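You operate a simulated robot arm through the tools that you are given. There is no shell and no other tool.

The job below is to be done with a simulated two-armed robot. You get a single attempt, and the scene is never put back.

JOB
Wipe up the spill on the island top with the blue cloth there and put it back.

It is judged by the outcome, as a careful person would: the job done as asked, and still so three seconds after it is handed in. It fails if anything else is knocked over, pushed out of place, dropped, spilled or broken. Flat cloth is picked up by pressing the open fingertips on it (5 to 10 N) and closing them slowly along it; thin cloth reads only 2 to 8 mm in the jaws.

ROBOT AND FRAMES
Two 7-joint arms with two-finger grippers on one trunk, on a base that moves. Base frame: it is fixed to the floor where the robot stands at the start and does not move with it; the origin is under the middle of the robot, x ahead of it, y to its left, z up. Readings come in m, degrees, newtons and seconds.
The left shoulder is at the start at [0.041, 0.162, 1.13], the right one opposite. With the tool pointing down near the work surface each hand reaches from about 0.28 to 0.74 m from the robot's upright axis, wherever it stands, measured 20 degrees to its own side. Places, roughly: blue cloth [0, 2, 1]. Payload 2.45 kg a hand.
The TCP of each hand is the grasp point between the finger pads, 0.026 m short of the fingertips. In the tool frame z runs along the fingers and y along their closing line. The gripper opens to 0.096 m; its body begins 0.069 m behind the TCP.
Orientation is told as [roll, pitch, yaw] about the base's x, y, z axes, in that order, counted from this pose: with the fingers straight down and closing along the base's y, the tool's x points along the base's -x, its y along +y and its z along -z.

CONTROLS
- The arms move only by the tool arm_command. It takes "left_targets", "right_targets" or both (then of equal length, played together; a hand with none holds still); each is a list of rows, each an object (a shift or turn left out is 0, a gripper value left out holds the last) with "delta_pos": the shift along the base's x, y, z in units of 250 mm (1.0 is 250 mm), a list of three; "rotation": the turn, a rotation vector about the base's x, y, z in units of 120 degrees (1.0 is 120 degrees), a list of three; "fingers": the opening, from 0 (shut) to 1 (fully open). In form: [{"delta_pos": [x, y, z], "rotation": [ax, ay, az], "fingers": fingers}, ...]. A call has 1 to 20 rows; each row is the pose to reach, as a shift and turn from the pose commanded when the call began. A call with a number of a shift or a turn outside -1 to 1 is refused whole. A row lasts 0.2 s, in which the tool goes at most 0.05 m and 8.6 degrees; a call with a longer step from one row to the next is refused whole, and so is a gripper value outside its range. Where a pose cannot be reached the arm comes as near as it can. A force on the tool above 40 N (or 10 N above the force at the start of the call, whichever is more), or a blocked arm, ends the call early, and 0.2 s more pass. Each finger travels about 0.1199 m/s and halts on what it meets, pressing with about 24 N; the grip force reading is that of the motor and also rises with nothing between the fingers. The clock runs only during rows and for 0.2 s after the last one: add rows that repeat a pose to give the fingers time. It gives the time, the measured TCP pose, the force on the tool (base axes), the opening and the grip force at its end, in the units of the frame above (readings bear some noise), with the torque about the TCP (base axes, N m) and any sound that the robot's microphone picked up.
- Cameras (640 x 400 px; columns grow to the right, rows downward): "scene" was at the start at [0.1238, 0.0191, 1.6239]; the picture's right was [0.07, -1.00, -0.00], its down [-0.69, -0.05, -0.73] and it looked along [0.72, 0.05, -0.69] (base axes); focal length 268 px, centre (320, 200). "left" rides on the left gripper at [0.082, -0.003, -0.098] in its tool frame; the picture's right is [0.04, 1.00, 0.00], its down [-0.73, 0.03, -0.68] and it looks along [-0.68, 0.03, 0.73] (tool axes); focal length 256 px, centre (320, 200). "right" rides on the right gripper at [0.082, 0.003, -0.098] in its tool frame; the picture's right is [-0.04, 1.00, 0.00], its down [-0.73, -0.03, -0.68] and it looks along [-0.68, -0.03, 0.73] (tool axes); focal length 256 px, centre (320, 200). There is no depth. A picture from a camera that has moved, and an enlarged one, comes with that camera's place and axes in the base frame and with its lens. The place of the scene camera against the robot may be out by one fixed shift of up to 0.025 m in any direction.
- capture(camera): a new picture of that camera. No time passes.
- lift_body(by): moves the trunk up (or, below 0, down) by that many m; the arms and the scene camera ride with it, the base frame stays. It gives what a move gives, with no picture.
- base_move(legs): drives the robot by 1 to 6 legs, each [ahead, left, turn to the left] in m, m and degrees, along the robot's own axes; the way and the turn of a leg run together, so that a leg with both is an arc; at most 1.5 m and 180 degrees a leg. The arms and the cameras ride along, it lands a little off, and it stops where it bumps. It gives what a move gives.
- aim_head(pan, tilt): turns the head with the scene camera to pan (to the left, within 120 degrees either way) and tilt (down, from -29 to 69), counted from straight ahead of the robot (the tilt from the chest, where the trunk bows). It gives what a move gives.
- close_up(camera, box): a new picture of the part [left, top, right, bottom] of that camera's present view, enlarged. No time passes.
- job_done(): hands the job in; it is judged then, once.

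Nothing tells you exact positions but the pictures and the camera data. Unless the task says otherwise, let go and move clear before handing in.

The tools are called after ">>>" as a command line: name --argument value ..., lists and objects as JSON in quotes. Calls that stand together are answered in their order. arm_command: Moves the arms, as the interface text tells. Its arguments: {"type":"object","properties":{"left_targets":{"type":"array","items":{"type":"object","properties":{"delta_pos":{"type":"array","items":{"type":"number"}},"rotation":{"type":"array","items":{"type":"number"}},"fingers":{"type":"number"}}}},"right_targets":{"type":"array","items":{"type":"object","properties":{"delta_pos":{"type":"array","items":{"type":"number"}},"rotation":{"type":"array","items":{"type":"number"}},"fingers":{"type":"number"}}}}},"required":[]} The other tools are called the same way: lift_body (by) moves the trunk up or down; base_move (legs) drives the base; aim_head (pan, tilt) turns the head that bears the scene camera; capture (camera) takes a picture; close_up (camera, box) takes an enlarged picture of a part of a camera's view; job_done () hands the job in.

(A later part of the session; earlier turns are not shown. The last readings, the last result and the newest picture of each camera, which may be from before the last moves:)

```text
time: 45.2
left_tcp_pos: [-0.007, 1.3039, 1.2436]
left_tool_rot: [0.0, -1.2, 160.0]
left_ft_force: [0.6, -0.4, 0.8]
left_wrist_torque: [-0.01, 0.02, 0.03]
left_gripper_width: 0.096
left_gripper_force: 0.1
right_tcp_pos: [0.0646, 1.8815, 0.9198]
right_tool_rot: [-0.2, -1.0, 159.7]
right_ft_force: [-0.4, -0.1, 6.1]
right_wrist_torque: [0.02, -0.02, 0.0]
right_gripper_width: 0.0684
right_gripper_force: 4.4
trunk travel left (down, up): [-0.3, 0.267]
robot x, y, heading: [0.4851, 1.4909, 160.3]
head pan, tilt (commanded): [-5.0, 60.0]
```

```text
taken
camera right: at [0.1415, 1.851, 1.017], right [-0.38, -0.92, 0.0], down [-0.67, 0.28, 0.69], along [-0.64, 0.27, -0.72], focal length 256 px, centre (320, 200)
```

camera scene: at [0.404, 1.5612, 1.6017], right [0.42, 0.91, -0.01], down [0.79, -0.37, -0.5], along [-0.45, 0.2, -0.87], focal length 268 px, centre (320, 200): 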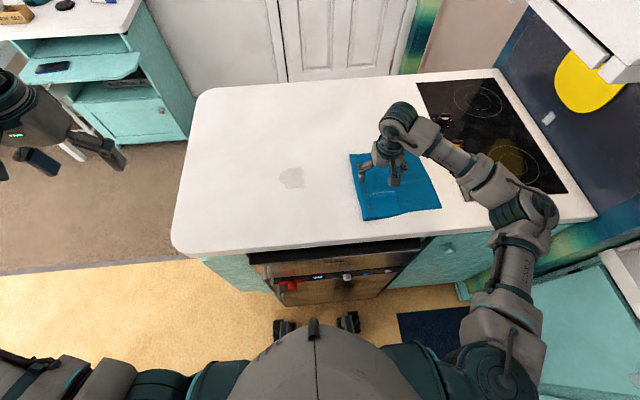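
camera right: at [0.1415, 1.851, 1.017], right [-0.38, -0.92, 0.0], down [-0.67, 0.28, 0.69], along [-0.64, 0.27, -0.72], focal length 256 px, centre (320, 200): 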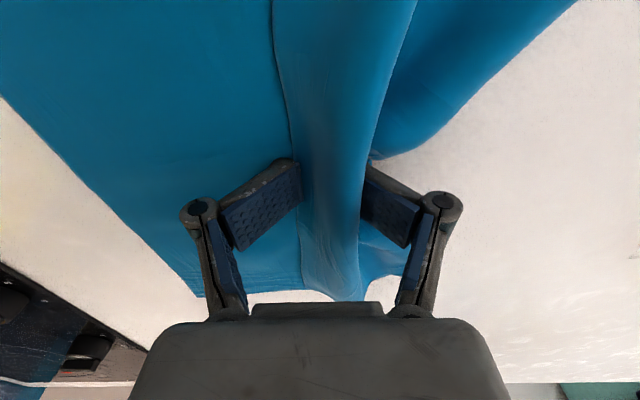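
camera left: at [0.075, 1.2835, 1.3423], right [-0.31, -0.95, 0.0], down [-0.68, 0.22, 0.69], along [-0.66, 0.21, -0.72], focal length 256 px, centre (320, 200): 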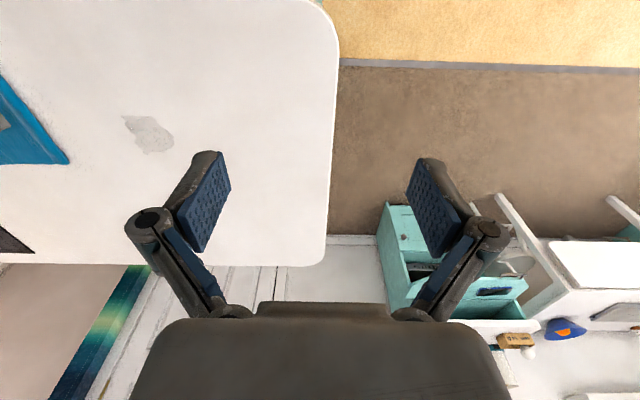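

A ridge of cloth is rising between the fingers and the press is 6 N. I go on closing slowly.

>>> arm_command --right_targets '[{"fingers": 0.55}, {"fingers": 0.5}, {"fingers": 0.45}, {"fingers": 0.4}, {"fingers": 0.35}, {"fingers": 0.3}, {"fingers": 0.25}, {"fingers": 0.2}]'

>>> capture --camera "right"

```text
time: 47.0
left_tcp_pos: [-0.0065, 1.3035, 1.2444]
left_tool_rot: [-0.1, -1.2, 159.9]
left_ft_force: [0.0, 0.0, -0.6]
left_wrist_torque: [-0.03, 0.0, -0.03]
left_gripper_width: 0.0959
left_gripper_force: 0.0
right_tcp_pos: [0.0644, 1.8806, 0.9224]
right_tool_rot: [-0.2, -1.1, 159.7]
right_ft_force: [-5.2, 1.5, 28.7]
right_wrist_torque: [0.02, -0.07, -0.03]
right_gripper_width: 0.0567
right_gripper_force: 23.7
trunk travel left (down, up): [-0.3, 0.267]
robot x, y, heading: [0.4882, 1.4941, 160.1]
head pan, tilt (commanded): [-5.0, 60.0]
```

```text
taken
camera right: at [0.1416, 1.8503, 1.0181], right [-0.38, -0.92, 0.0], down [-0.67, 0.28, 0.69], along [-0.64, 0.27, -0.72], focal length 256 px, centre (320, 200)
```

right: 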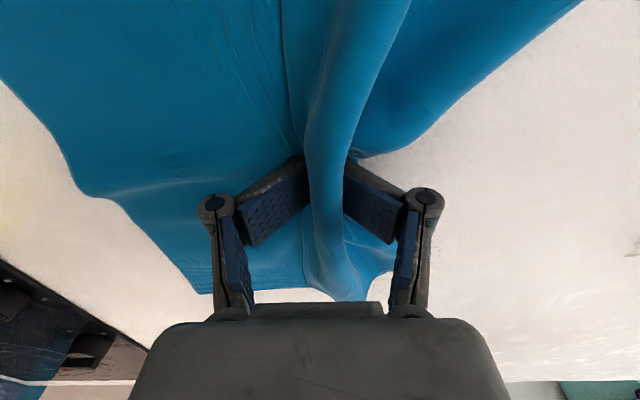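

The fingers stalled at 57 mm because the press rose to 29 N. I raise the hand by a few millimetres so that they can go on closing on the ridge.

>>> arm_command --right_targets '[{"delta_pos": [0, 0, 0.006], "fingers": 0.4}, {"delta_pos": [0, 0, 0.01], "fingers": 0.35}, {"delta_pos": [0, 0, 0.01], "fingers": 0.3}]'

>>> capture --camera "right"

```text
time: 47.8
left_tcp_pos: [-0.0064, 1.3028, 1.244]
left_tool_rot: [-0.1, -1.2, 159.9]
left_ft_force: [-0.1, -0.3, -0.6]
left_wrist_torque: [-0.01, 0.0, 0.01]
left_gripper_width: 0.0962
left_gripper_force: 0.0
right_tcp_pos: [0.0636, 1.8802, 0.9246]
right_tool_rot: [-0.2, -1.2, 159.8]
right_ft_force: [-2.5, 1.4, 31.5]
right_wrist_torque: [-0.01, -0.12, 0.0]
right_gripper_width: 0.0522
right_gripper_force: 23.9
trunk travel left (down, up): [-0.3, 0.267]
robot x, y, heading: [0.4823, 1.4961, 160.3]
head pan, tilt (commanded): [-5.0, 60.0]
```

```text
taken
camera right: at [0.1416, 1.85, 1.0209], right [-0.38, -0.92, 0.0], down [-0.67, 0.28, 0.69], along [-0.64, 0.27, -0.72], focal length 256 px, centre (320, 200)
```

right: 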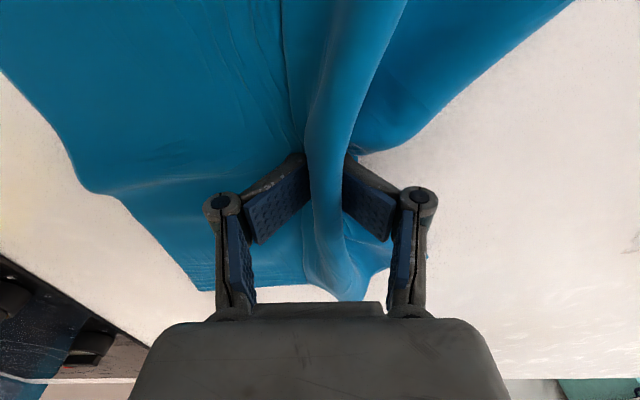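

The tips are curling in against the ridge while the hand still presses at about 30 N. I raise a bit more while closing.

>>> arm_command --right_targets '[{"delta_pos": [0, 0, 0.008], "fingers": 0.4}, {"delta_pos": [0, 0, 0.016], "fingers": 0.35}, {"delta_pos": [0, 0, 0.02], "fingers": 0.3}, {"delta_pos": [0, 0, 0.02], "fingers": 0.25}]'

>>> capture --camera "right"

>>> close_up --camera "scene" --box '[330, 90, 450, 230]'

```text
time: 48.8
left_tcp_pos: [-0.0043, 1.3022, 1.2455]
left_tool_rot: [0.0, -1.3, 159.9]
left_ft_force: [-0.1, 0.7, -0.7]
left_wrist_torque: [-0.01, 0.02, -0.05]
left_gripper_width: 0.096
left_gripper_force: 0.0
right_tcp_pos: [0.0621, 1.8804, 0.9376]
right_tool_rot: [0.3, -2.3, 159.6]
right_ft_force: [-1.8, 3.3, 39.6]
right_wrist_torque: [0.43, -0.24, -0.03]
right_gripper_width: 0.005
right_gripper_force: 22.4
trunk travel left (down, up): [-0.3, 0.267]
robot x, y, heading: [0.4871, 1.4949, 159.9]
head pan, tilt (commanded): [-5.0, 60.0]
stopped in row 4 (right hand): the force on the tool passed its limit at 41 N (the readings are from after the stop); the commanded pose is now the measured one
```

```text
taken
camera right: at [0.1418, 1.85, 1.0327], right [-0.38, -0.92, 0.01], down [-0.65, 0.28, 0.71], along [-0.65, 0.27, -0.71], focal length 256 px, centre (320, 200)
```

right: 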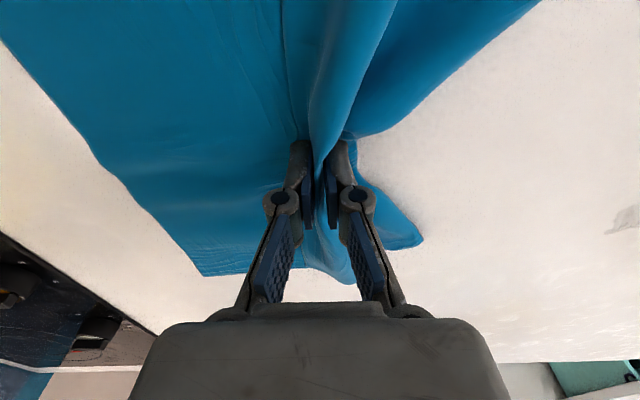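

```text
2.86 times, centred on (390, 160) of scene
camera zoom: at [0.4029, 1.539, 1.6028], right [0.42, 0.91, 0.0], down [0.79, -0.36, -0.5], along [-0.45, 0.21, -0.87], focal length 765 px, centre (120, 314)
```

zoom: 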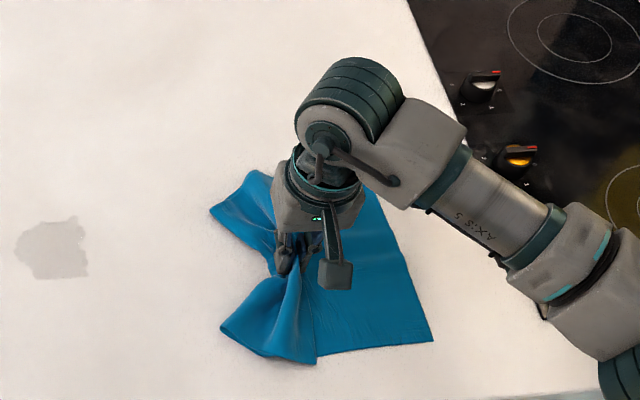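

The cloth is now gripped (5 mm in the jaws), but the hand presses at 40 N. I keep the fingers shut and lift slowly to relieve it.

>>> arm_command --right_targets '[{"delta_pos": [0, 0, 0.01], "fingers": 0}, {"delta_pos": [0, 0, 0.02], "fingers": 0}, {"delta_pos": [0, 0, 0.03], "fingers": 0}]'

>>> capture --camera "right"

```text
time: 49.6
left_tcp_pos: [-0.0053, 1.3025, 1.2456]
left_tool_rot: [0.0, -1.4, 160.0]
left_ft_force: [-0.2, 0.2, -0.1]
left_wrist_torque: [0.03, -0.01, 0.01]
left_gripper_width: 0.096
left_gripper_force: 0.2
right_tcp_pos: [0.0655, 1.8808, 0.9385]
right_tool_rot: [-0.1, -1.3, 159.7]
right_ft_force: [-5.5, -2.1, 26.4]
right_wrist_torque: [-0.03, 0.14, 0.0]
right_gripper_width: 0.0038
right_gripper_force: 23.9
trunk travel left (down, up): [-0.3, 0.267]
robot x, y, heading: [0.4828, 1.4953, 160.4]
head pan, tilt (commanded): [-5.0, 60.0]
```

```text
taken
camera right: at [0.1419, 1.8505, 1.0337], right [-0.38, -0.92, 0.0], down [-0.66, 0.28, 0.7], along [-0.64, 0.27, -0.72], focal length 256 px, centre (320, 200)
```

right: 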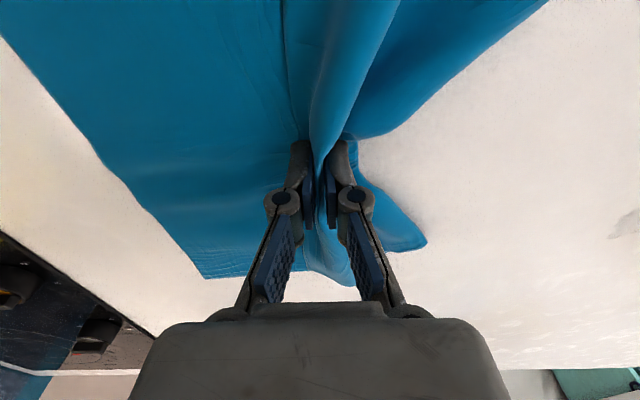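

Still 26 N of press. I lift another few millimetres.

>>> arm_command --right_targets '[{"delta_pos": [0, 0, 0.006], "fingers": 0}, {"delta_pos": [0, 0, 0.012], "fingers": 0}]'

```text
time: 50.2
left_tcp_pos: [-0.0062, 1.3054, 1.2441]
left_tool_rot: [-0.1, -1.2, 160.0]
left_ft_force: [-0.3, -0.6, -0.1]
left_wrist_torque: [0.01, -0.01, -0.01]
left_gripper_width: 0.0962
left_gripper_force: 0.0
right_tcp_pos: [0.0643, 1.8823, 0.9376]
right_tool_rot: [-0.1, -1.0, 159.7]
right_ft_force: [1.1, -1.5, 5.3]
right_wrist_torque: [-0.03, 0.02, -0.03]
right_gripper_width: 0.0039
right_gripper_force: 23.6
trunk travel left (down, up): [-0.3, 0.267]
robot x, y, heading: [0.4837, 1.4929, 160.2]
head pan, tilt (commanded): [-5.0, 60.0]
```

The press is down to 5 N with 4 mm of cloth firmly in the jaws. I ease the fingertips up about 8 mm so the cloth trails flat, and drag it slowly towards the spill, which I put at [-0.07, 1.65].

>>> arm_command --right_targets '[{"delta_pos": [0, 0, 0.03], "fingers": 0}, {"delta_pos": [-0.015, -0.03, 0.03], "fingers": 0}, {"delta_pos": [-0.05, -0.09, 0.03], "fingers": 0}, {"delta_pos": [-0.09, -0.155, 0.03], "fingers": 0}, {"delta_pos": [-0.13, -0.222, 0.03], "fingers": 0}, {"delta_pos": [-0.17, -0.29, 0.03], "fingers": 0}, {"delta_pos": [-0.21, -0.36, 0.03], "fingers": 0}, {"delta_pos": [-0.25, -0.43, 0.03], "fingers": 0}, {"delta_pos": [-0.28, -0.48, 0.03], "fingers": 0}, {"delta_pos": [-0.3, -0.51, 0.03], "fingers": 0}, {"delta_pos": [-0.31, -0.53, 0.03], "fingers": 0}, {"delta_pos": [-0.31, -0.53, 0.03], "fingers": 0}]'

>>> capture --camera "right"

>>> capture --camera "scene"

```text
time: 52.8
left_tcp_pos: [-0.0065, 1.3042, 1.2448]
left_tool_rot: [-0.1, -1.2, 160.0]
left_ft_force: [0.1, -0.3, 0.0]
left_wrist_torque: [0.01, -0.02, 0.0]
left_gripper_width: 0.0957
left_gripper_force: 0.1
right_tcp_pos: [-0.0139, 1.7504, 0.9477]
right_tool_rot: [0.0, -1.3, 159.8]
right_ft_force: [-0.1, -0.2, -0.8]
right_wrist_torque: [-0.02, 0.0, -0.03]
right_gripper_width: 0.005
right_gripper_force: 22.5
trunk travel left (down, up): [-0.3, 0.267]
robot x, y, heading: [0.4886, 1.4972, 160.1]
head pan, tilt (commanded): [-5.0, 60.0]
```

```text
taken
camera right: at [0.0642, 1.7197, 1.0432], right [-0.38, -0.92, 0.0], down [-0.66, 0.28, 0.7], along [-0.64, 0.27, -0.72], focal length 256 px, centre (320, 200)
```

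right: 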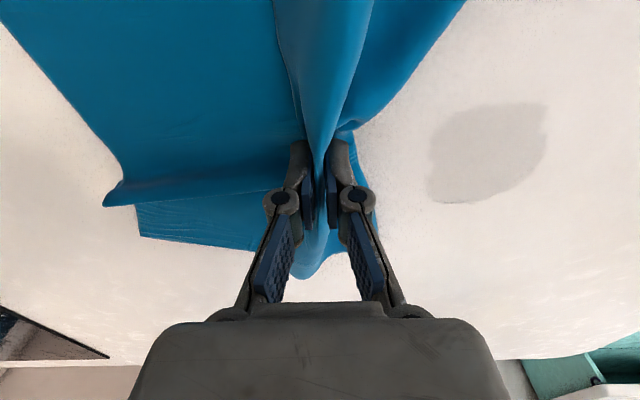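

```text
taken
camera scene: at [0.3971, 1.5435, 1.6019], right [0.42, 0.91, 0.0], down [0.79, -0.36, -0.5], along [-0.45, 0.21, -0.87], focal length 268 px, centre (320, 200)
```

scene: 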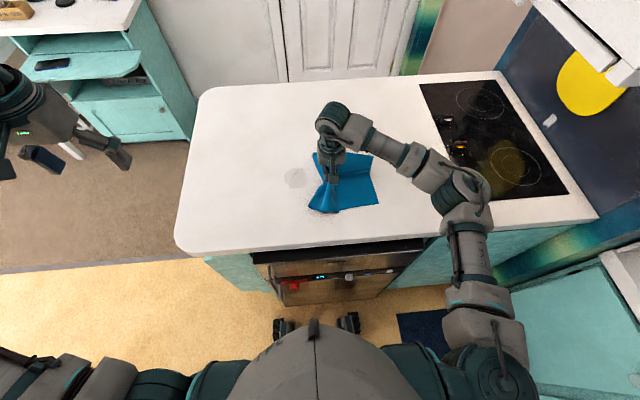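

The cloth trails nicely and the spill lies just ahead, spanning about x -0.11 to -0.03 and y 1.62 to 1.69. I lower to a light press here before sweeping over it.

>>> arm_command --right_targets '[{"delta_pos": [0, 0, -0.02], "fingers": 0}, {"delta_pos": [0, 0, -0.038], "fingers": 0}, {"delta_pos": [0, 0, -0.038], "fingers": 0}]'

```text
time: 53.6
left_tcp_pos: [-0.0061, 1.3045, 1.2441]
left_tool_rot: [0.0, -1.3, 160.0]
left_ft_force: [0.2, -0.8, 0.8]
left_wrist_torque: [0.0, 0.02, 0.02]
left_gripper_width: 0.0957
left_gripper_force: 0.1
right_tcp_pos: [-0.0122, 1.7513, 0.9378]
right_tool_rot: [0.0, -1.5, 159.7]
right_ft_force: [-1.7, -0.5, 4.5]
right_wrist_torque: [-0.03, -0.03, -0.03]
right_gripper_width: 0.0052
right_gripper_force: 23.4
trunk travel left (down, up): [-0.3, 0.267]
robot x, y, heading: [0.4864, 1.4903, 160.5]
head pan, tilt (commanded): [-5.0, 60.0]
```

The press is 4.5 N. I make the first wiping stroke through the middle of the spill with slightly more pressure.

>>> arm_command --right_targets '[{"delta_pos": [-0.015, -0.027, -0.002], "fingers": 0}, {"delta_pos": [-0.05, -0.09, -0.003], "fingers": 0}, {"delta_pos": [-0.09, -0.16, -0.003], "fingers": 0}, {"delta_pos": [-0.13, -0.232, -0.003], "fingers": 0}, {"delta_pos": [-0.17, -0.303, -0.003], "fingers": 0}, {"delta_pos": [-0.21, -0.375, -0.003], "fingers": 0}, {"delta_pos": [-0.25, -0.446, -0.003], "fingers": 0}, {"delta_pos": [-0.29, -0.518, -0.003], "fingers": 0}, {"delta_pos": [-0.33, -0.589, -0.003], "fingers": 0}, {"delta_pos": [-0.36, -0.643, -0.003], "fingers": 0}, {"delta_pos": [-0.372, -0.664, -0.003], "fingers": 0}, {"delta_pos": [-0.372, -0.664, -0.003], "fingers": 0}]'

>>> capture --camera "right"

>>> capture --camera "scene"

```text
time: 56.2
left_tcp_pos: [-0.0044, 1.3041, 1.245]
left_tool_rot: [0.1, -1.3, 160.1]
left_ft_force: [0.3, 0.7, -0.1]
left_wrist_torque: [0.0, 0.01, 0.04]
left_gripper_width: 0.0962
left_gripper_force: 0.0
right_tcp_pos: [-0.1058, 1.5828, 0.9374]
right_tool_rot: [0.2, -1.4, 159.6]
right_ft_force: [1.4, 3.4, 15.0]
right_wrist_torque: [-0.03, -0.08, 0.02]
right_gripper_width: 0.0047
right_gripper_force: 27.0
trunk travel left (down, up): [-0.3, 0.267]
robot x, y, heading: [0.4875, 1.4932, 160.2]
head pan, tilt (commanded): [-5.0, 60.0]
```

```text
taken
camera right: at [-0.0293, 1.5517, 1.0337], right [-0.38, -0.92, 0.0], down [-0.66, 0.28, 0.7], along [-0.64, 0.27, -0.72], focal length 256 px, centre (320, 200)
```

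right: 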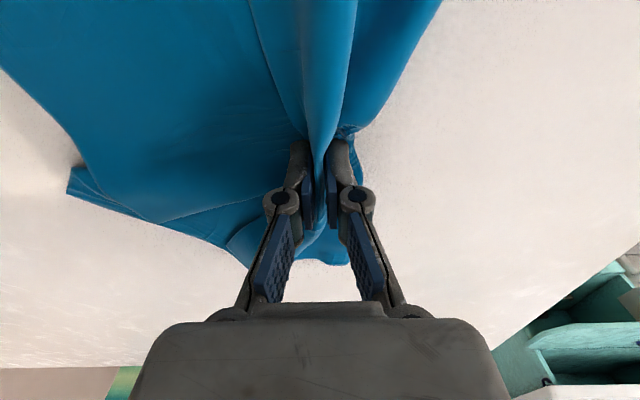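

```text
taken
camera scene: at [0.4001, 1.5422, 1.6022], right [0.42, 0.91, 0.0], down [0.79, -0.36, -0.5], along [-0.45, 0.21, -0.87], focal length 268 px, centre (320, 200)
```

scene: 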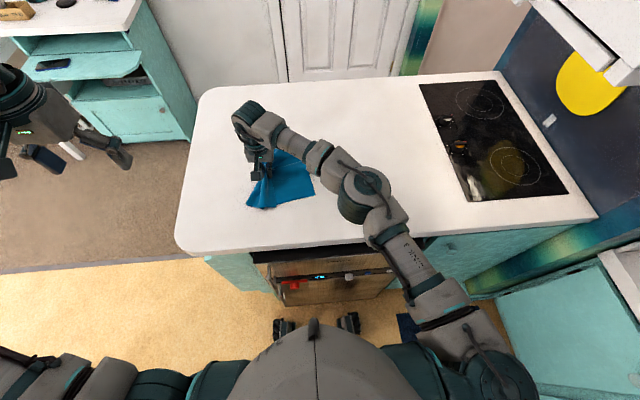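

The cloth now lies over the spill area after the first stroke. I make two more strokes, offset nearer to and farther from me, to cover the whole spill, easing the pressure by about 1 mm.

>>> arm_command --right_targets '[{"delta_pos": [0.075, -0.027, 0.004], "fingers": 0}, {"delta_pos": [0.15, -0.054, 0.004], "fingers": 0}, {"delta_pos": [0.175, 0.016, 0.004], "fingers": 0}, {"delta_pos": [0.201, 0.085, 0.004], "fingers": 0}, {"delta_pos": [0.226, 0.155, 0.004], "fingers": 0}, {"delta_pos": [0.251, 0.225, 0.004], "fingers": 0}, {"delta_pos": [0.276, 0.294, 0.004], "fingers": 0}, {"delta_pos": [0.302, 0.364, 0.004], "fingers": 0}, {"delta_pos": [0.327, 0.434, 0.004], "fingers": 0}, {"delta_pos": [0.327, 0.434, 0.004], "fingers": 0}]'

>>> capture --camera "right"

>>> capture --camera "scene"

```text
time: 58.4
left_tcp_pos: [-0.0066, 1.3043, 1.2443]
left_tool_rot: [-0.1, -1.3, 160.1]
left_ft_force: [0.2, 0.2, 0.0]
left_wrist_torque: [-0.04, 0.03, -0.02]
left_gripper_width: 0.096
left_gripper_force: 0.2
right_tcp_pos: [-0.0248, 1.6922, 0.9392]
right_tool_rot: [0.0, -1.4, 159.6]
right_ft_force: [0.0, 1.1, 11.0]
right_wrist_torque: [0.05, -0.03, 0.04]
right_gripper_width: 0.004
right_gripper_force: 26.2
trunk travel left (down, up): [-0.3, 0.267]
robot x, y, heading: [0.4864, 1.4921, 160.3]
head pan, tilt (commanded): [-5.0, 60.0]
```

```text
taken
camera right: at [0.0529, 1.6612, 1.0343], right [-0.39, -0.92, 0.0], down [-0.66, 0.28, 0.7], along [-0.64, 0.27, -0.72], focal length 256 px, centre (320, 200)
```

right: 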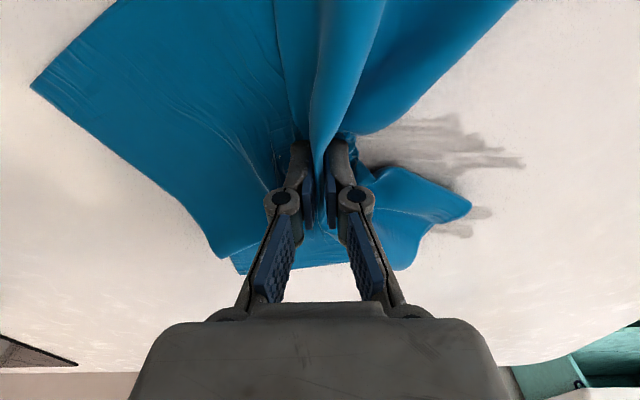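

```text
taken
camera scene: at [0.3978, 1.542, 1.6021], right [0.42, 0.91, 0.0], down [0.79, -0.36, -0.5], along [-0.45, 0.21, -0.87], focal length 268 px, centre (320, 200)
```

scene: 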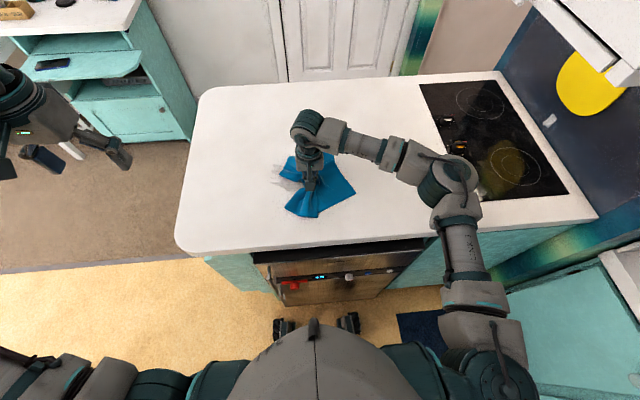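

Part of the spill has been taken up, leaving smears on the near-end side and under the cloth. I keep wiping in a zigzag over the whole smeared area.

>>> arm_command --right_targets '[{"delta_pos": [-0.087, 0.031, 0], "fingers": 0}, {"delta_pos": [-0.173, 0.063, 0], "fingers": 0}, {"delta_pos": [-0.26, 0.094, 0], "fingers": 0}, {"delta_pos": [-0.29, 0.011, 0], "fingers": 0}, {"delta_pos": [-0.32, -0.073, 0], "fingers": 0}, {"delta_pos": [-0.35, -0.156, 0], "fingers": 0}, {"delta_pos": [-0.38, -0.239, 0], "fingers": 0}, {"delta_pos": [-0.41, -0.322, 0], "fingers": 0}, {"delta_pos": [-0.44, -0.406, 0], "fingers": 0}, {"delta_pos": [-0.47, -0.489, 0], "fingers": 0}, {"delta_pos": [-0.395, -0.516, 0], "fingers": 0}, {"delta_pos": [-0.363, -0.427, 0], "fingers": 0}, {"delta_pos": [-0.331, -0.339, 0], "fingers": 0}, {"delta_pos": [-0.299, -0.25, 0], "fingers": 0}, {"delta_pos": [-0.267, -0.162, 0], "fingers": 0}, {"delta_pos": [-0.235, -0.073, 0], "fingers": 0}, {"delta_pos": [-0.203, 0.016, 0], "fingers": 0}, {"delta_pos": [-0.171, 0.104, 0], "fingers": 0}, {"delta_pos": [-0.171, 0.104, 0], "fingers": 0}]'

>>> capture --camera "right"

>>> close_up --camera "scene" --box '[200, 100, 400, 250]'

```text
time: 62.4
left_tcp_pos: [-0.0058, 1.306, 1.2441]
left_tool_rot: [0.0, -1.3, 159.9]
left_ft_force: [0.4, -0.2, -0.9]
left_wrist_torque: [0.01, 0.02, 0.01]
left_gripper_width: 0.0959
left_gripper_force: 0.1
right_tcp_pos: [-0.067, 1.7204, 0.9378]
right_tool_rot: [0.0, -1.3, 159.6]
right_ft_force: [0.4, 0.3, 3.1]
right_wrist_torque: [-0.04, -0.07, 0.03]
right_gripper_width: 0.0044
right_gripper_force: 22.6
right hand out of reach, approached as far as the arm can: row 9, 10, 11
trunk travel left (down, up): [-0.3, 0.267]
robot x, y, heading: [0.4859, 1.4911, 160.3]
head pan, tilt (commanded): [-5.0, 60.0]
```

```text
taken
camera right: at [0.0114, 1.6898, 1.0342], right [-0.39, -0.92, 0.0], down [-0.66, 0.28, 0.7], along [-0.64, 0.27, -0.72], focal length 256 px, centre (320, 200)
```

right: 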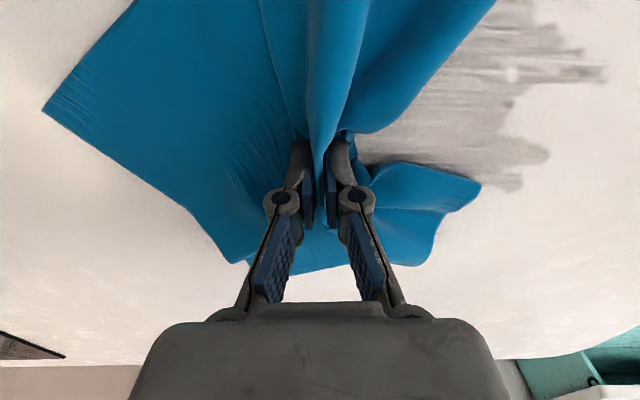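

```text
2.67 times, centred on (300, 175) of scene
camera zoom: at [0.3988, 1.5453, 1.602], right [0.42, 0.91, 0.0], down [0.79, -0.36, -0.5], along [-0.45, 0.21, -0.87], focal length 714 px, centre (373, 267)
```

zoom: 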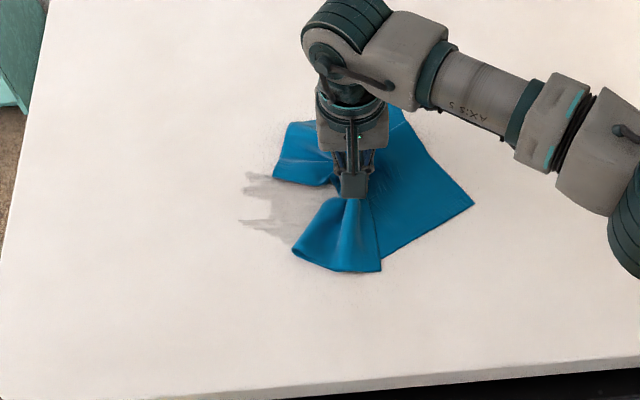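

The smear is still visible on the near-end side of the cloth, and the far end of that stroke was at the edge of reach. I lift the cloth slightly and move it aside to see the true state of the spill.

>>> arm_command --right_targets '[{"delta_pos": [0, 0, 0.08], "fingers": 0}, {"delta_pos": [0.03, 0.08, 0.16], "fingers": 0}, {"delta_pos": [0.06, 0.16, 0.24], "fingers": 0}, {"delta_pos": [0.09, 0.24, 0.28], "fingers": 0}, {"delta_pos": [0.12, 0.32, 0.28], "fingers": 0}, {"delta_pos": [0.14, 0.39, 0.28], "fingers": 0}, {"delta_pos": [0.14, 0.39, 0.28], "fingers": 0}]'

>>> capture --camera "right"

>>> close_up --camera "scene" --box '[200, 100, 400, 250]'

```text
time: 64.0
left_tcp_pos: [-0.0068, 1.305, 1.2457]
left_tool_rot: [0.0, -1.2, 160.0]
left_ft_force: [0.5, 0.3, -0.6]
left_wrist_torque: [0.0, -0.05, 0.02]
left_gripper_width: 0.0959
left_gripper_force: 0.0
right_tcp_pos: [-0.0332, 1.8165, 1.0078]
right_tool_rot: [0.0, -1.2, 159.7]
right_ft_force: [-0.2, -1.0, 0.1]
right_wrist_torque: [-0.01, 0.01, 0.0]
right_gripper_width: 0.0034
right_gripper_force: 22.1
trunk travel left (down, up): [-0.3, 0.267]
robot x, y, heading: [0.4883, 1.4936, 160.1]
head pan, tilt (commanded): [-5.0, 60.0]
```

```text
taken
camera right: at [0.0437, 1.7856, 1.1041], right [-0.38, -0.92, 0.0], down [-0.66, 0.28, 0.7], along [-0.64, 0.27, -0.72], focal length 256 px, centre (320, 200)
```

right: 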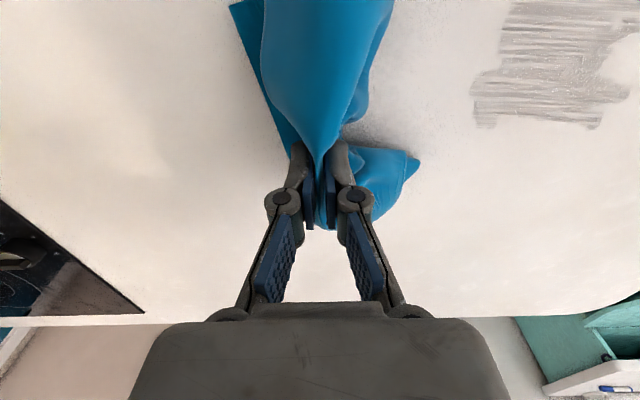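

```text
2.67 times, centred on (300, 175) of scene
camera zoom: at [0.397, 1.5438, 1.6019], right [0.42, 0.91, 0.0], down [0.79, -0.36, -0.5], along [-0.45, 0.21, -0.87], focal length 714 px, centre (373, 267)
```

zoom: 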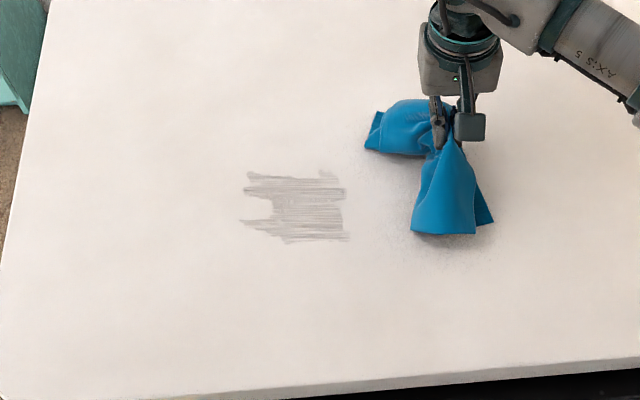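

The spill is now a thin streaked film, so the wiping works but needs more passes over a wider area (roughly 0.11 by 0.14 m). Part of that is at the edge of the right arm's reach, so I shift the base 0.12 m to the left with the cloth held up, then let the sway settle.

>>> base_move --legs '[[0, 0.12, 0]]'

>>> arm_command --right_targets '[{"fingers": 0}, {"fingers": 0}, {"fingers": 0}, {"fingers": 0}, {"fingers": 0}, {"fingers": 0}, {"fingers": 0}, {"fingers": 0}, {"fingers": 0}, {"fingers": 0}, {"fingers": 0}, {"fingers": 0}, {"fingers": 0}, {"fingers": 0}, {"fingers": 0}, {"fingers": 0}, {"fingers": 0}, {"fingers": 0}, {"fingers": 0}, {"fingers": 0}]'

>>> arm_command --right_targets '[{"fingers": 0}, {"fingers": 0}, {"fingers": 0}, {"fingers": 0}, {"fingers": 0}, {"fingers": 0}, {"fingers": 0}, {"fingers": 0}, {"fingers": 0}, {"fingers": 0}, {"fingers": 0}, {"fingers": 0}, {"fingers": 0}, {"fingers": 0}, {"fingers": 0}, {"fingers": 0}, {"fingers": 0}, {"fingers": 0}, {"fingers": 0}, {"fingers": 0}]'

>>> capture --camera "right"

>>> capture --camera "scene"

```text
time: 65.2
left_tcp_pos: [-0.0288, 1.248, 1.2573]
left_tool_rot: [2.5, -1.3, 159.5]
left_ft_force: [0.0, 1.3, 0.8]
left_wrist_torque: [-0.11, 0.02, -0.04]
left_gripper_width: 0.0961
left_gripper_force: 0.1
right_tcp_pos: [-0.0596, 1.7516, 1.0013]
right_tool_rot: [2.2, -1.0, 159.2]
right_ft_force: [0.1, 1.6, -0.9]
right_wrist_torque: [-0.3, 0.01, -0.02]
right_gripper_width: 0.0028
right_gripper_force: 21.8
trunk travel left (down, up): [-0.3, 0.267]
robot x, y, heading: [0.4446, 1.3897, 160.3]
head pan, tilt (commanded): [-5.0, 60.0]
```

```text
time: 69.4
left_tcp_pos: [-0.0411, 1.2033, 1.2461]
left_tool_rot: [0.2, -1.4, 159.6]
left_ft_force: [0.3, -0.6, -0.3]
left_wrist_torque: [0.02, 0.02, 0.01]
left_gripper_width: 0.0962
left_gripper_force: 0.0
right_tcp_pos: [-0.0687, 1.7178, 1.009]
right_tool_rot: [0.0, -1.3, 159.1]
right_ft_force: [-0.6, 0.1, 0.2]
right_wrist_torque: [-0.01, -0.02, 0.01]
right_gripper_width: 0.0044
right_gripper_force: 22.6
trunk travel left (down, up): [-0.3, 0.267]
robot x, y, heading: [0.4483, 1.3885, 160.2]
head pan, tilt (commanded): [-5.0, 60.0]
```

```text
time: 73.8
left_tcp_pos: [-0.041, 1.1842, 1.245]
left_tool_rot: [-0.3, -1.6, 159.8]
left_ft_force: [0.5, 0.2, -0.6]
left_wrist_torque: [0.01, -0.01, 0.01]
left_gripper_width: 0.096
left_gripper_force: 0.1
right_tcp_pos: [-0.0714, 1.6977, 1.0142]
right_tool_rot: [-0.4, -1.7, 159.7]
right_ft_force: [0.4, -0.8, 0.4]
right_wrist_torque: [-0.02, 0.0, 0.01]
right_gripper_width: 0.0033
right_gripper_force: 23.7
trunk travel left (down, up): [-0.3, 0.267]
robot x, y, heading: [0.4437, 1.3823, 160.1]
head pan, tilt (commanded): [-5.0, 60.0]
stopped in row 20 (right hand): the arm was blocked; the commanded pose is now the measured one
```

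```text
taken
camera right: at [0.0069, 1.6669, 1.1093], right [-0.38, -0.92, -0.01], down [-0.66, 0.27, 0.7], along [-0.65, 0.27, -0.71], focal length 256 px, centre (320, 200)
```

right: 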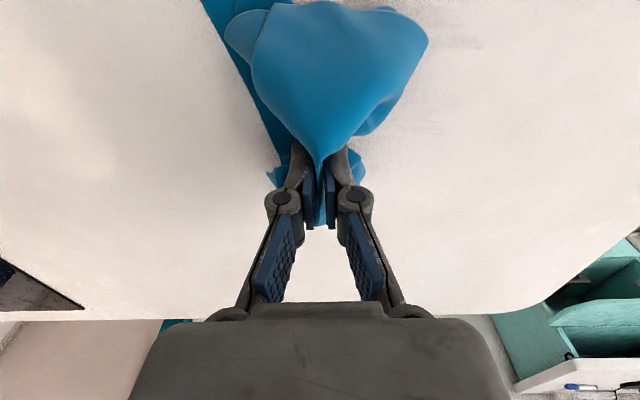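

```text
taken
camera scene: at [0.3469, 1.4072, 1.6016], right [0.42, 0.91, 0.02], down [0.79, -0.35, -0.5], along [-0.45, 0.22, -0.87], focal length 268 px, centre (320, 200)
```

scene: 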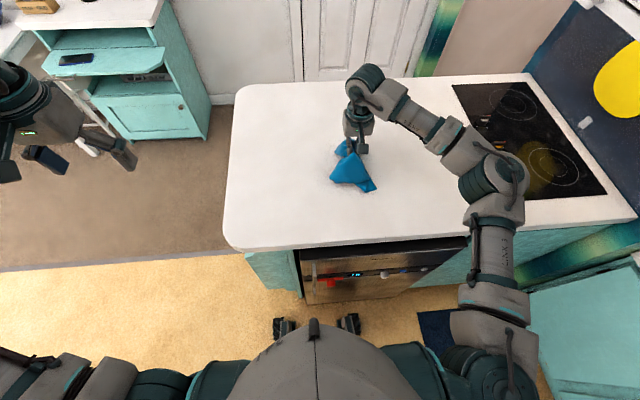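

Carrying the cloth across seems to have wiped off most of the film; I enlarge the area to see what is left.

>>> close_up --camera "scene" --box '[240, 110, 400, 230]'

>>> close_up --camera "right" --box '[360, 0, 600, 180]'

>>> capture --camera "left"

```text
3.33 times, centred on (320, 170) of scene
camera zoom: at [0.3469, 1.4072, 1.6016], right [0.42, 0.91, 0.02], down [0.79, -0.35, -0.5], along [-0.45, 0.22, -0.87], focal length 892 px, centre (320, 300)
```

zoom: 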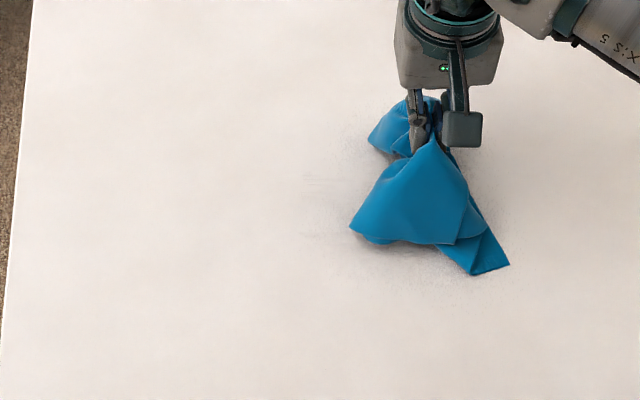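

```text
2.22 times, centred on (480, 90) of right
camera zoom: at [0.0069, 1.6669, 1.1093], right [-0.38, -0.92, -0.01], down [-0.66, 0.27, 0.7], along [-0.65, 0.27, -0.71], focal length 569 px, centre (-36, 444)
```

zoom: 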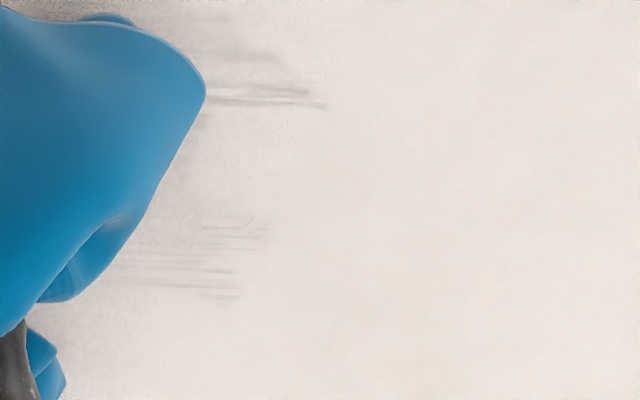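

```text
taken
camera left: at [0.0388, 1.158, 1.3424], right [-0.31, -0.95, -0.01], down [-0.68, 0.22, 0.7], along [-0.66, 0.22, -0.71], focal length 256 px, centre (320, 200)
```

left: 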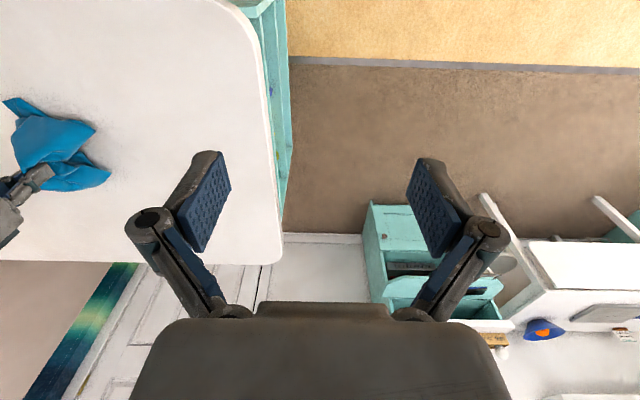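

Only faint streaks remain around [-0.1, 1.6]. I let the sway settle, then make more passes over the area with the cloth low and lightly pressed.

>>> arm_command --right_targets '[{"fingers": 0}, {"fingers": 0}, {"fingers": 0}, {"fingers": 0}, {"fingers": 0}, {"fingers": 0}, {"fingers": 0}, {"fingers": 0}, {"fingers": 0}, {"fingers": 0}]'

>>> arm_command --right_targets '[{"fingers": 0}, {"fingers": 0}, {"fingers": 0}]'

>>> arm_command --right_targets '[{"fingers": 0}, {"fingers": 0}, {"fingers": 0}]'

```text
time: 76.0
left_tcp_pos: [-0.0351, 1.2079, 1.2511]
left_tool_rot: [0.8, -1.5, 159.7]
left_ft_force: [-1.0, 0.4, 0.2]
left_wrist_torque: [-0.03, 0.03, 0.01]
left_gripper_width: 0.096
left_gripper_force: 0.0
right_tcp_pos: [-0.0646, 1.7186, 1.0108]
right_tool_rot: [0.7, -1.6, 159.5]
right_ft_force: [-0.1, 0.0, -0.3]
right_wrist_torque: [0.0, 0.02, 0.0]
right_gripper_width: 0.0052
right_gripper_force: 27.0
trunk travel left (down, up): [-0.3, 0.267]
robot x, y, heading: [0.4469, 1.3831, 160.2]
head pan, tilt (commanded): [-5.0, 60.0]
```

```text
time: 76.8
left_tcp_pos: [-0.0312, 1.2167, 1.254]
left_tool_rot: [1.0, -1.6, 159.7]
left_ft_force: [1.2, 0.8, -0.2]
left_wrist_torque: [-0.09, 0.05, 0.0]
left_gripper_width: 0.096
left_gripper_force: 0.1
right_tcp_pos: [-0.0611, 1.7263, 1.0097]
right_tool_rot: [1.0, -1.6, 159.6]
right_ft_force: [0.1, 0.8, 0.6]
right_wrist_torque: [-0.11, 0.02, -0.01]
right_gripper_width: 0.0045
right_gripper_force: 22.7
trunk travel left (down, up): [-0.3, 0.267]
robot x, y, heading: [0.447, 1.3855, 160.2]
head pan, tilt (commanded): [-5.0, 60.0]
```

```text
time: 77.6
left_tcp_pos: [-0.0319, 1.2154, 1.2541]
left_tool_rot: [1.2, -1.6, 159.6]
left_ft_force: [0.5, -0.5, -0.1]
left_wrist_torque: [-0.1, 0.04, 0.0]
left_gripper_width: 0.0959
left_gripper_force: 0.1
right_tcp_pos: [-0.0611, 1.7258, 1.0093]
right_tool_rot: [0.9, -1.5, 159.5]
right_ft_force: [-0.2, 0.8, -0.2]
right_wrist_torque: [-0.05, -0.01, 0.01]
right_gripper_width: 0.0038
right_gripper_force: 21.9
trunk travel left (down, up): [-0.3, 0.267]
robot x, y, heading: [0.4449, 1.3871, 159.9]
head pan, tilt (commanded): [-5.0, 60.0]
```

The sway is still about 1 cm, so I wait longer.

>>> arm_command --right_targets '[{"fingers": 0}, {"fingers": 0}, {"fingers": 0}, {"fingers": 0}, {"fingers": 0}, {"fingers": 0}, {"fingers": 0}, {"fingers": 0}, {"fingers": 0}, {"fingers": 0}, {"fingers": 0}, {"fingers": 0}, {"fingers": 0}, {"fingers": 0}, {"fingers": 0}, {"fingers": 0}, {"fingers": 0}, {"fingers": 0}, {"fingers": 0}, {"fingers": 0}]'

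>>> arm_command --right_targets '[{"fingers": 0}, {"fingers": 0}, {"fingers": 0}]'

>>> arm_command --right_targets '[{"fingers": 0}, {"fingers": 0}, {"fingers": 0}]'

```text
time: 81.8
left_tcp_pos: [-0.0426, 1.1876, 1.2461]
left_tool_rot: [-0.1, -1.7, 160.0]
left_ft_force: [0.3, 0.1, -0.8]
left_wrist_torque: [0.01, 0.02, 0.06]
left_gripper_width: 0.0958
left_gripper_force: 0.1
right_tcp_pos: [-0.0699, 1.7008, 1.0131]
right_tool_rot: [-0.2, -1.6, 159.6]
right_ft_force: [0.2, -1.3, 0.9]
right_wrist_torque: [-0.08, 0.03, 0.0]
right_gripper_width: 0.0033
right_gripper_force: 21.2
trunk travel left (down, up): [-0.3, 0.267]
robot x, y, heading: [0.4449, 1.3844, 160.0]
head pan, tilt (commanded): [-5.0, 60.0]
```

```text
time: 82.6
left_tcp_pos: [-0.044, 1.182, 1.2448]
left_tool_rot: [-0.3, -1.4, 160.0]
left_ft_force: [-0.3, 0.0, -0.4]
left_wrist_torque: [0.04, -0.04, 0.02]
left_gripper_width: 0.096
left_gripper_force: 0.0
right_tcp_pos: [-0.0727, 1.696, 1.013]
right_tool_rot: [-0.4, -1.7, 159.8]
right_ft_force: [-0.8, -1.0, -0.5]
right_wrist_torque: [-0.13, 0.07, -0.02]
right_gripper_width: 0.0032
right_gripper_force: 21.3
trunk travel left (down, up): [-0.3, 0.267]
robot x, y, heading: [0.4485, 1.3788, 160.2]
head pan, tilt (commanded): [-5.0, 60.0]
```

```text
time: 83.4
left_tcp_pos: [-0.0424, 1.1862, 1.2465]
left_tool_rot: [-0.2, -1.6, 159.9]
left_ft_force: [-0.9, 0.5, 0.9]
left_wrist_torque: [0.0, -0.07, -0.01]
left_gripper_width: 0.0958
left_gripper_force: 0.1
right_tcp_pos: [-0.0711, 1.6999, 1.0138]
right_tool_rot: [-0.3, -1.6, 159.7]
right_ft_force: [-0.4, 0.8, 0.0]
right_wrist_torque: [0.02, 0.04, 0.03]
right_gripper_width: 0.0042
right_gripper_force: 22.1
trunk travel left (down, up): [-0.3, 0.267]
robot x, y, heading: [0.4445, 1.3806, 159.9]
head pan, tilt (commanded): [-5.0, 60.0]
```

The remaining sway is modest, so I lower the cloth to a light hover (TCP about 0.955) and sweep it back and forth over the whole area.

>>> arm_command --right_targets '[{"delta_pos": [-0.069, 0.065, -0.116], "fingers": 0}, {"delta_pos": [-0.138, 0.129, -0.232], "fingers": 0}, {"delta_pos": [-0.182, 0.009, -0.232], "fingers": 0}, {"delta_pos": [-0.225, -0.112, -0.232], "fingers": 0}, {"delta_pos": [-0.269, -0.232, -0.232], "fingers": 0}, {"delta_pos": [-0.312, -0.353, -0.232], "fingers": 0}, {"delta_pos": [-0.356, -0.473, -0.232], "fingers": 0}, {"delta_pos": [-0.243, -0.514, -0.232], "fingers": 0}, {"delta_pos": [-0.202, -0.401, -0.232], "fingers": 0}, {"delta_pos": [-0.161, -0.288, -0.232], "fingers": 0}, {"delta_pos": [-0.121, -0.176, -0.232], "fingers": 0}, {"delta_pos": [-0.08, -0.063, -0.232], "fingers": 0}, {"delta_pos": [-0.039, 0.05, -0.232], "fingers": 0}, {"delta_pos": [0.002, 0.163, -0.232], "fingers": 0}, {"delta_pos": [0.114, 0.122, -0.232], "fingers": 0}, {"delta_pos": [0.065, -0.013, -0.232], "fingers": 0}, {"delta_pos": [0.016, -0.148, -0.232], "fingers": 0}, {"delta_pos": [-0.032, -0.284, -0.232], "fingers": 0}, {"delta_pos": [-0.081, -0.419, -0.232], "fingers": 0}, {"delta_pos": [-0.13, -0.554, -0.232], "fingers": 0}]'

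>>> capture --camera "right"

>>> close_up --camera "scene" --box '[220, 100, 400, 235]'

```text
time: 87.6
left_tcp_pos: [-0.0381, 1.1962, 1.2482]
left_tool_rot: [0.2, -1.6, 159.8]
left_ft_force: [-0.4, -0.5, 0.0]
left_wrist_torque: [-0.02, 0.02, 0.01]
left_gripper_width: 0.096
left_gripper_force: 0.0
right_tcp_pos: [-0.1001, 1.5686, 0.9543]
right_tool_rot: [0.1, -1.8, 159.4]
right_ft_force: [0.2, 0.6, -0.3]
right_wrist_torque: [-0.09, 0.04, -0.03]
right_gripper_width: 0.0055
right_gripper_force: 24.6
trunk travel left (down, up): [-0.3, 0.267]
robot x, y, heading: [0.4476, 1.3843, 160.0]
head pan, tilt (commanded): [-5.0, 60.0]
```

```text
taken
camera right: at [-0.023, 1.5381, 1.0505], right [-0.39, -0.92, 0.0], down [-0.66, 0.28, 0.7], along [-0.65, 0.27, -0.71], focal length 256 px, centre (320, 200)
```

right: 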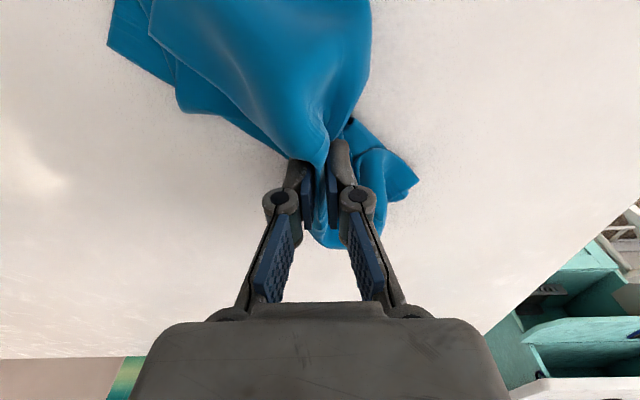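

```text
2.96 times, centred on (310, 168) of scene
camera zoom: at [0.3574, 1.4369, 1.6019], right [0.42, 0.91, 0.0], down [0.79, -0.37, -0.5], along [-0.45, 0.21, -0.87], focal length 793 px, centre (350, 296)
```

zoom: 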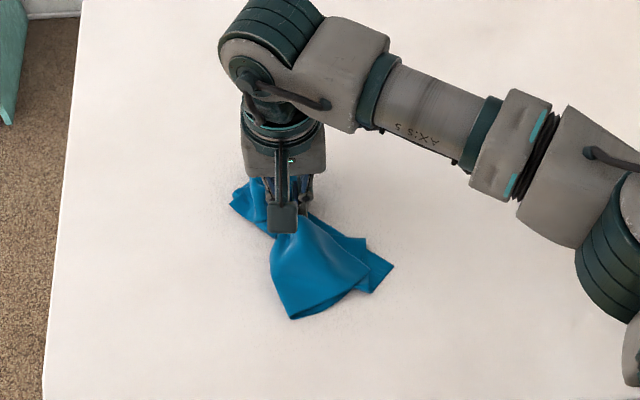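

No streaks are visible outside the cloth now. I finish with one more pass on the near side, then move the cloth away from the area to inspect it.

>>> arm_command --right_targets '[{"delta_pos": [0.056, -0.02, 0], "fingers": 0}, {"delta_pos": [0.112, -0.041, 0], "fingers": 0}, {"delta_pos": [0.153, 0.072, 0], "fingers": 0}, {"delta_pos": [0.194, 0.185, 0], "fingers": 0}, {"delta_pos": [0.234, 0.298, 0], "fingers": 0}, {"delta_pos": [0.275, 0.41, 0], "fingers": 0}, {"delta_pos": [0.316, 0.523, 0], "fingers": 0}, {"delta_pos": [0.357, 0.636, 0], "fingers": 0}, {"delta_pos": [0.398, 0.749, 0.02], "fingers": 0}, {"delta_pos": [0.439, 0.862, 0.04], "fingers": 0}, {"delta_pos": [0.463, 0.93, 0.06], "fingers": 0}, {"delta_pos": [0.47, 0.95, 0.06], "fingers": 0}, {"delta_pos": [0.47, 0.95, 0.06], "fingers": 0}]'

>>> capture --camera "right"

>>> close_up --camera "scene" --box '[220, 100, 400, 235]'

```text
time: 90.4
left_tcp_pos: [-0.0389, 1.1952, 1.2485]
left_tool_rot: [0.3, -1.6, 159.9]
left_ft_force: [-0.1, 0.1, -0.9]
left_wrist_torque: [0.0, 0.0, 0.0]
left_gripper_width: 0.0959
left_gripper_force: 0.1
right_tcp_pos: [0.0173, 1.8043, 0.9685]
right_tool_rot: [0.1, -1.5, 159.5]
right_ft_force: [-0.4, -0.1, -0.7]
right_wrist_torque: [-0.01, 0.0, 0.01]
right_gripper_width: 0.0038
right_gripper_force: 22.4
trunk travel left (down, up): [-0.3, 0.267]
robot x, y, heading: [0.4458, 1.3834, 160.4]
head pan, tilt (commanded): [-5.0, 60.0]
```

```text
taken
camera right: at [0.0941, 1.7752, 1.0645], right [-0.39, -0.92, 0.0], down [-0.66, 0.28, 0.7], along [-0.65, 0.27, -0.71], focal length 256 px, centre (320, 200)
```

right: 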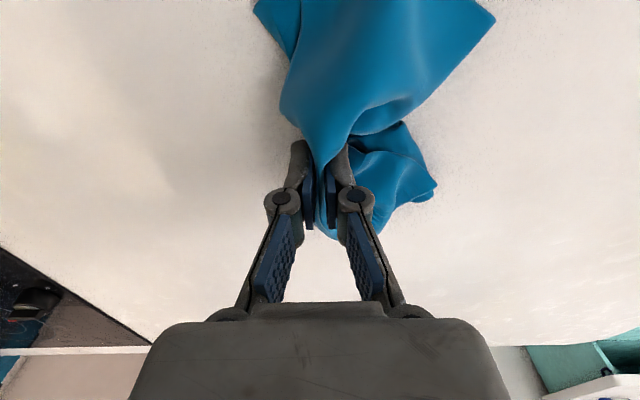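

```text
2.96 times, centred on (310, 168) of scene
camera zoom: at [0.3572, 1.4355, 1.6019], right [0.42, 0.91, 0.0], down [0.79, -0.36, -0.5], along [-0.45, 0.21, -0.87], focal length 793 px, centre (350, 296)
```

zoom: 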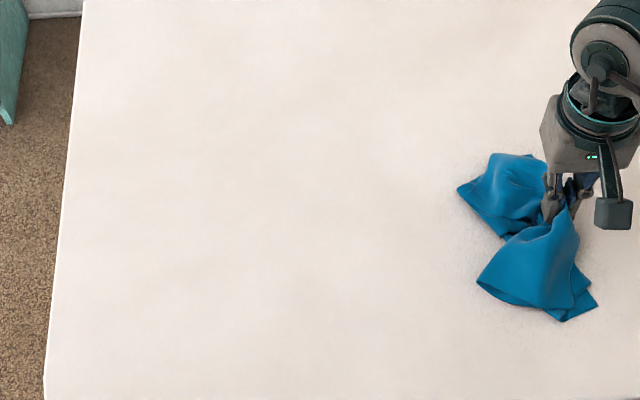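

The area looks clean. I enlarge it further to check for any faint residue.

>>> close_up --camera "scene" --box '[260, 140, 360, 215]'

>>> close_up --camera "right" --box '[420, 0, 640, 200]'

>>> close_up --camera "left" --box '[0, 50, 240, 250]'

```text
5.33 times, centred on (310, 178) of scene
camera zoom: at [0.3572, 1.4355, 1.6019], right [0.42, 0.91, 0.0], down [0.79, -0.36, -0.5], along [-0.45, 0.21, -0.87], focal length 1428 px, centre (373, 320)
```

zoom: 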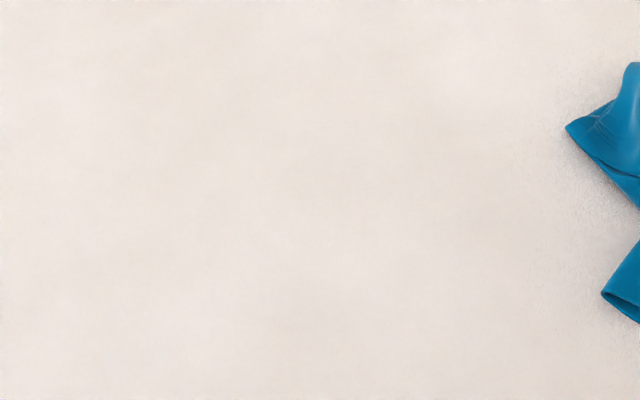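

```text
2.00 times, centred on (530, 100) of right
camera zoom: at [0.0941, 1.7752, 1.0645], right [-0.39, -0.92, 0.0], down [-0.66, 0.28, 0.7], along [-0.65, 0.27, -0.71], focal length 512 px, centre (-100, 400)
```

zoom: 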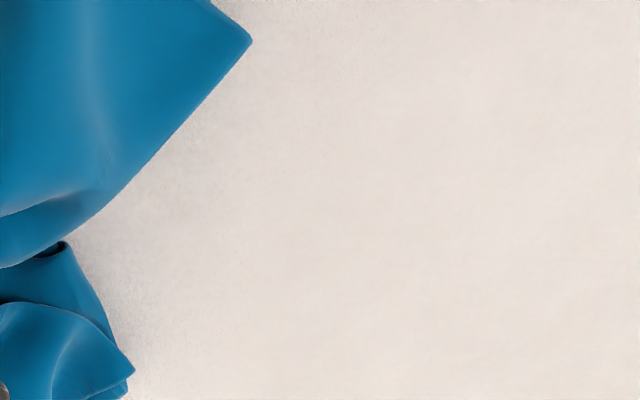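

```text
2.00 times, centred on (120, 150) of left
camera zoom: at [0.0416, 1.169, 1.3449], right [-0.31, -0.95, 0.0], down [-0.68, 0.22, 0.7], along [-0.67, 0.21, -0.72], focal length 512 px, centre (720, 300)
```

zoom: 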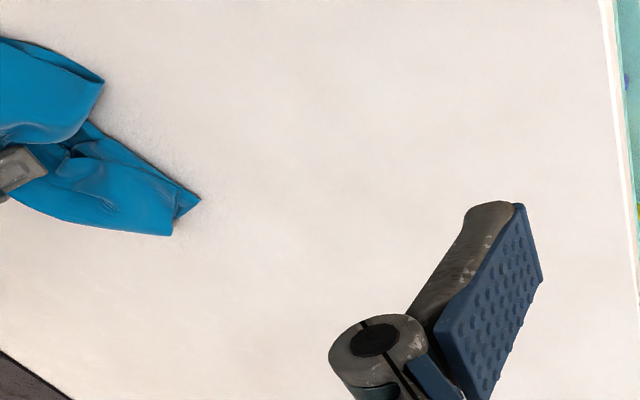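

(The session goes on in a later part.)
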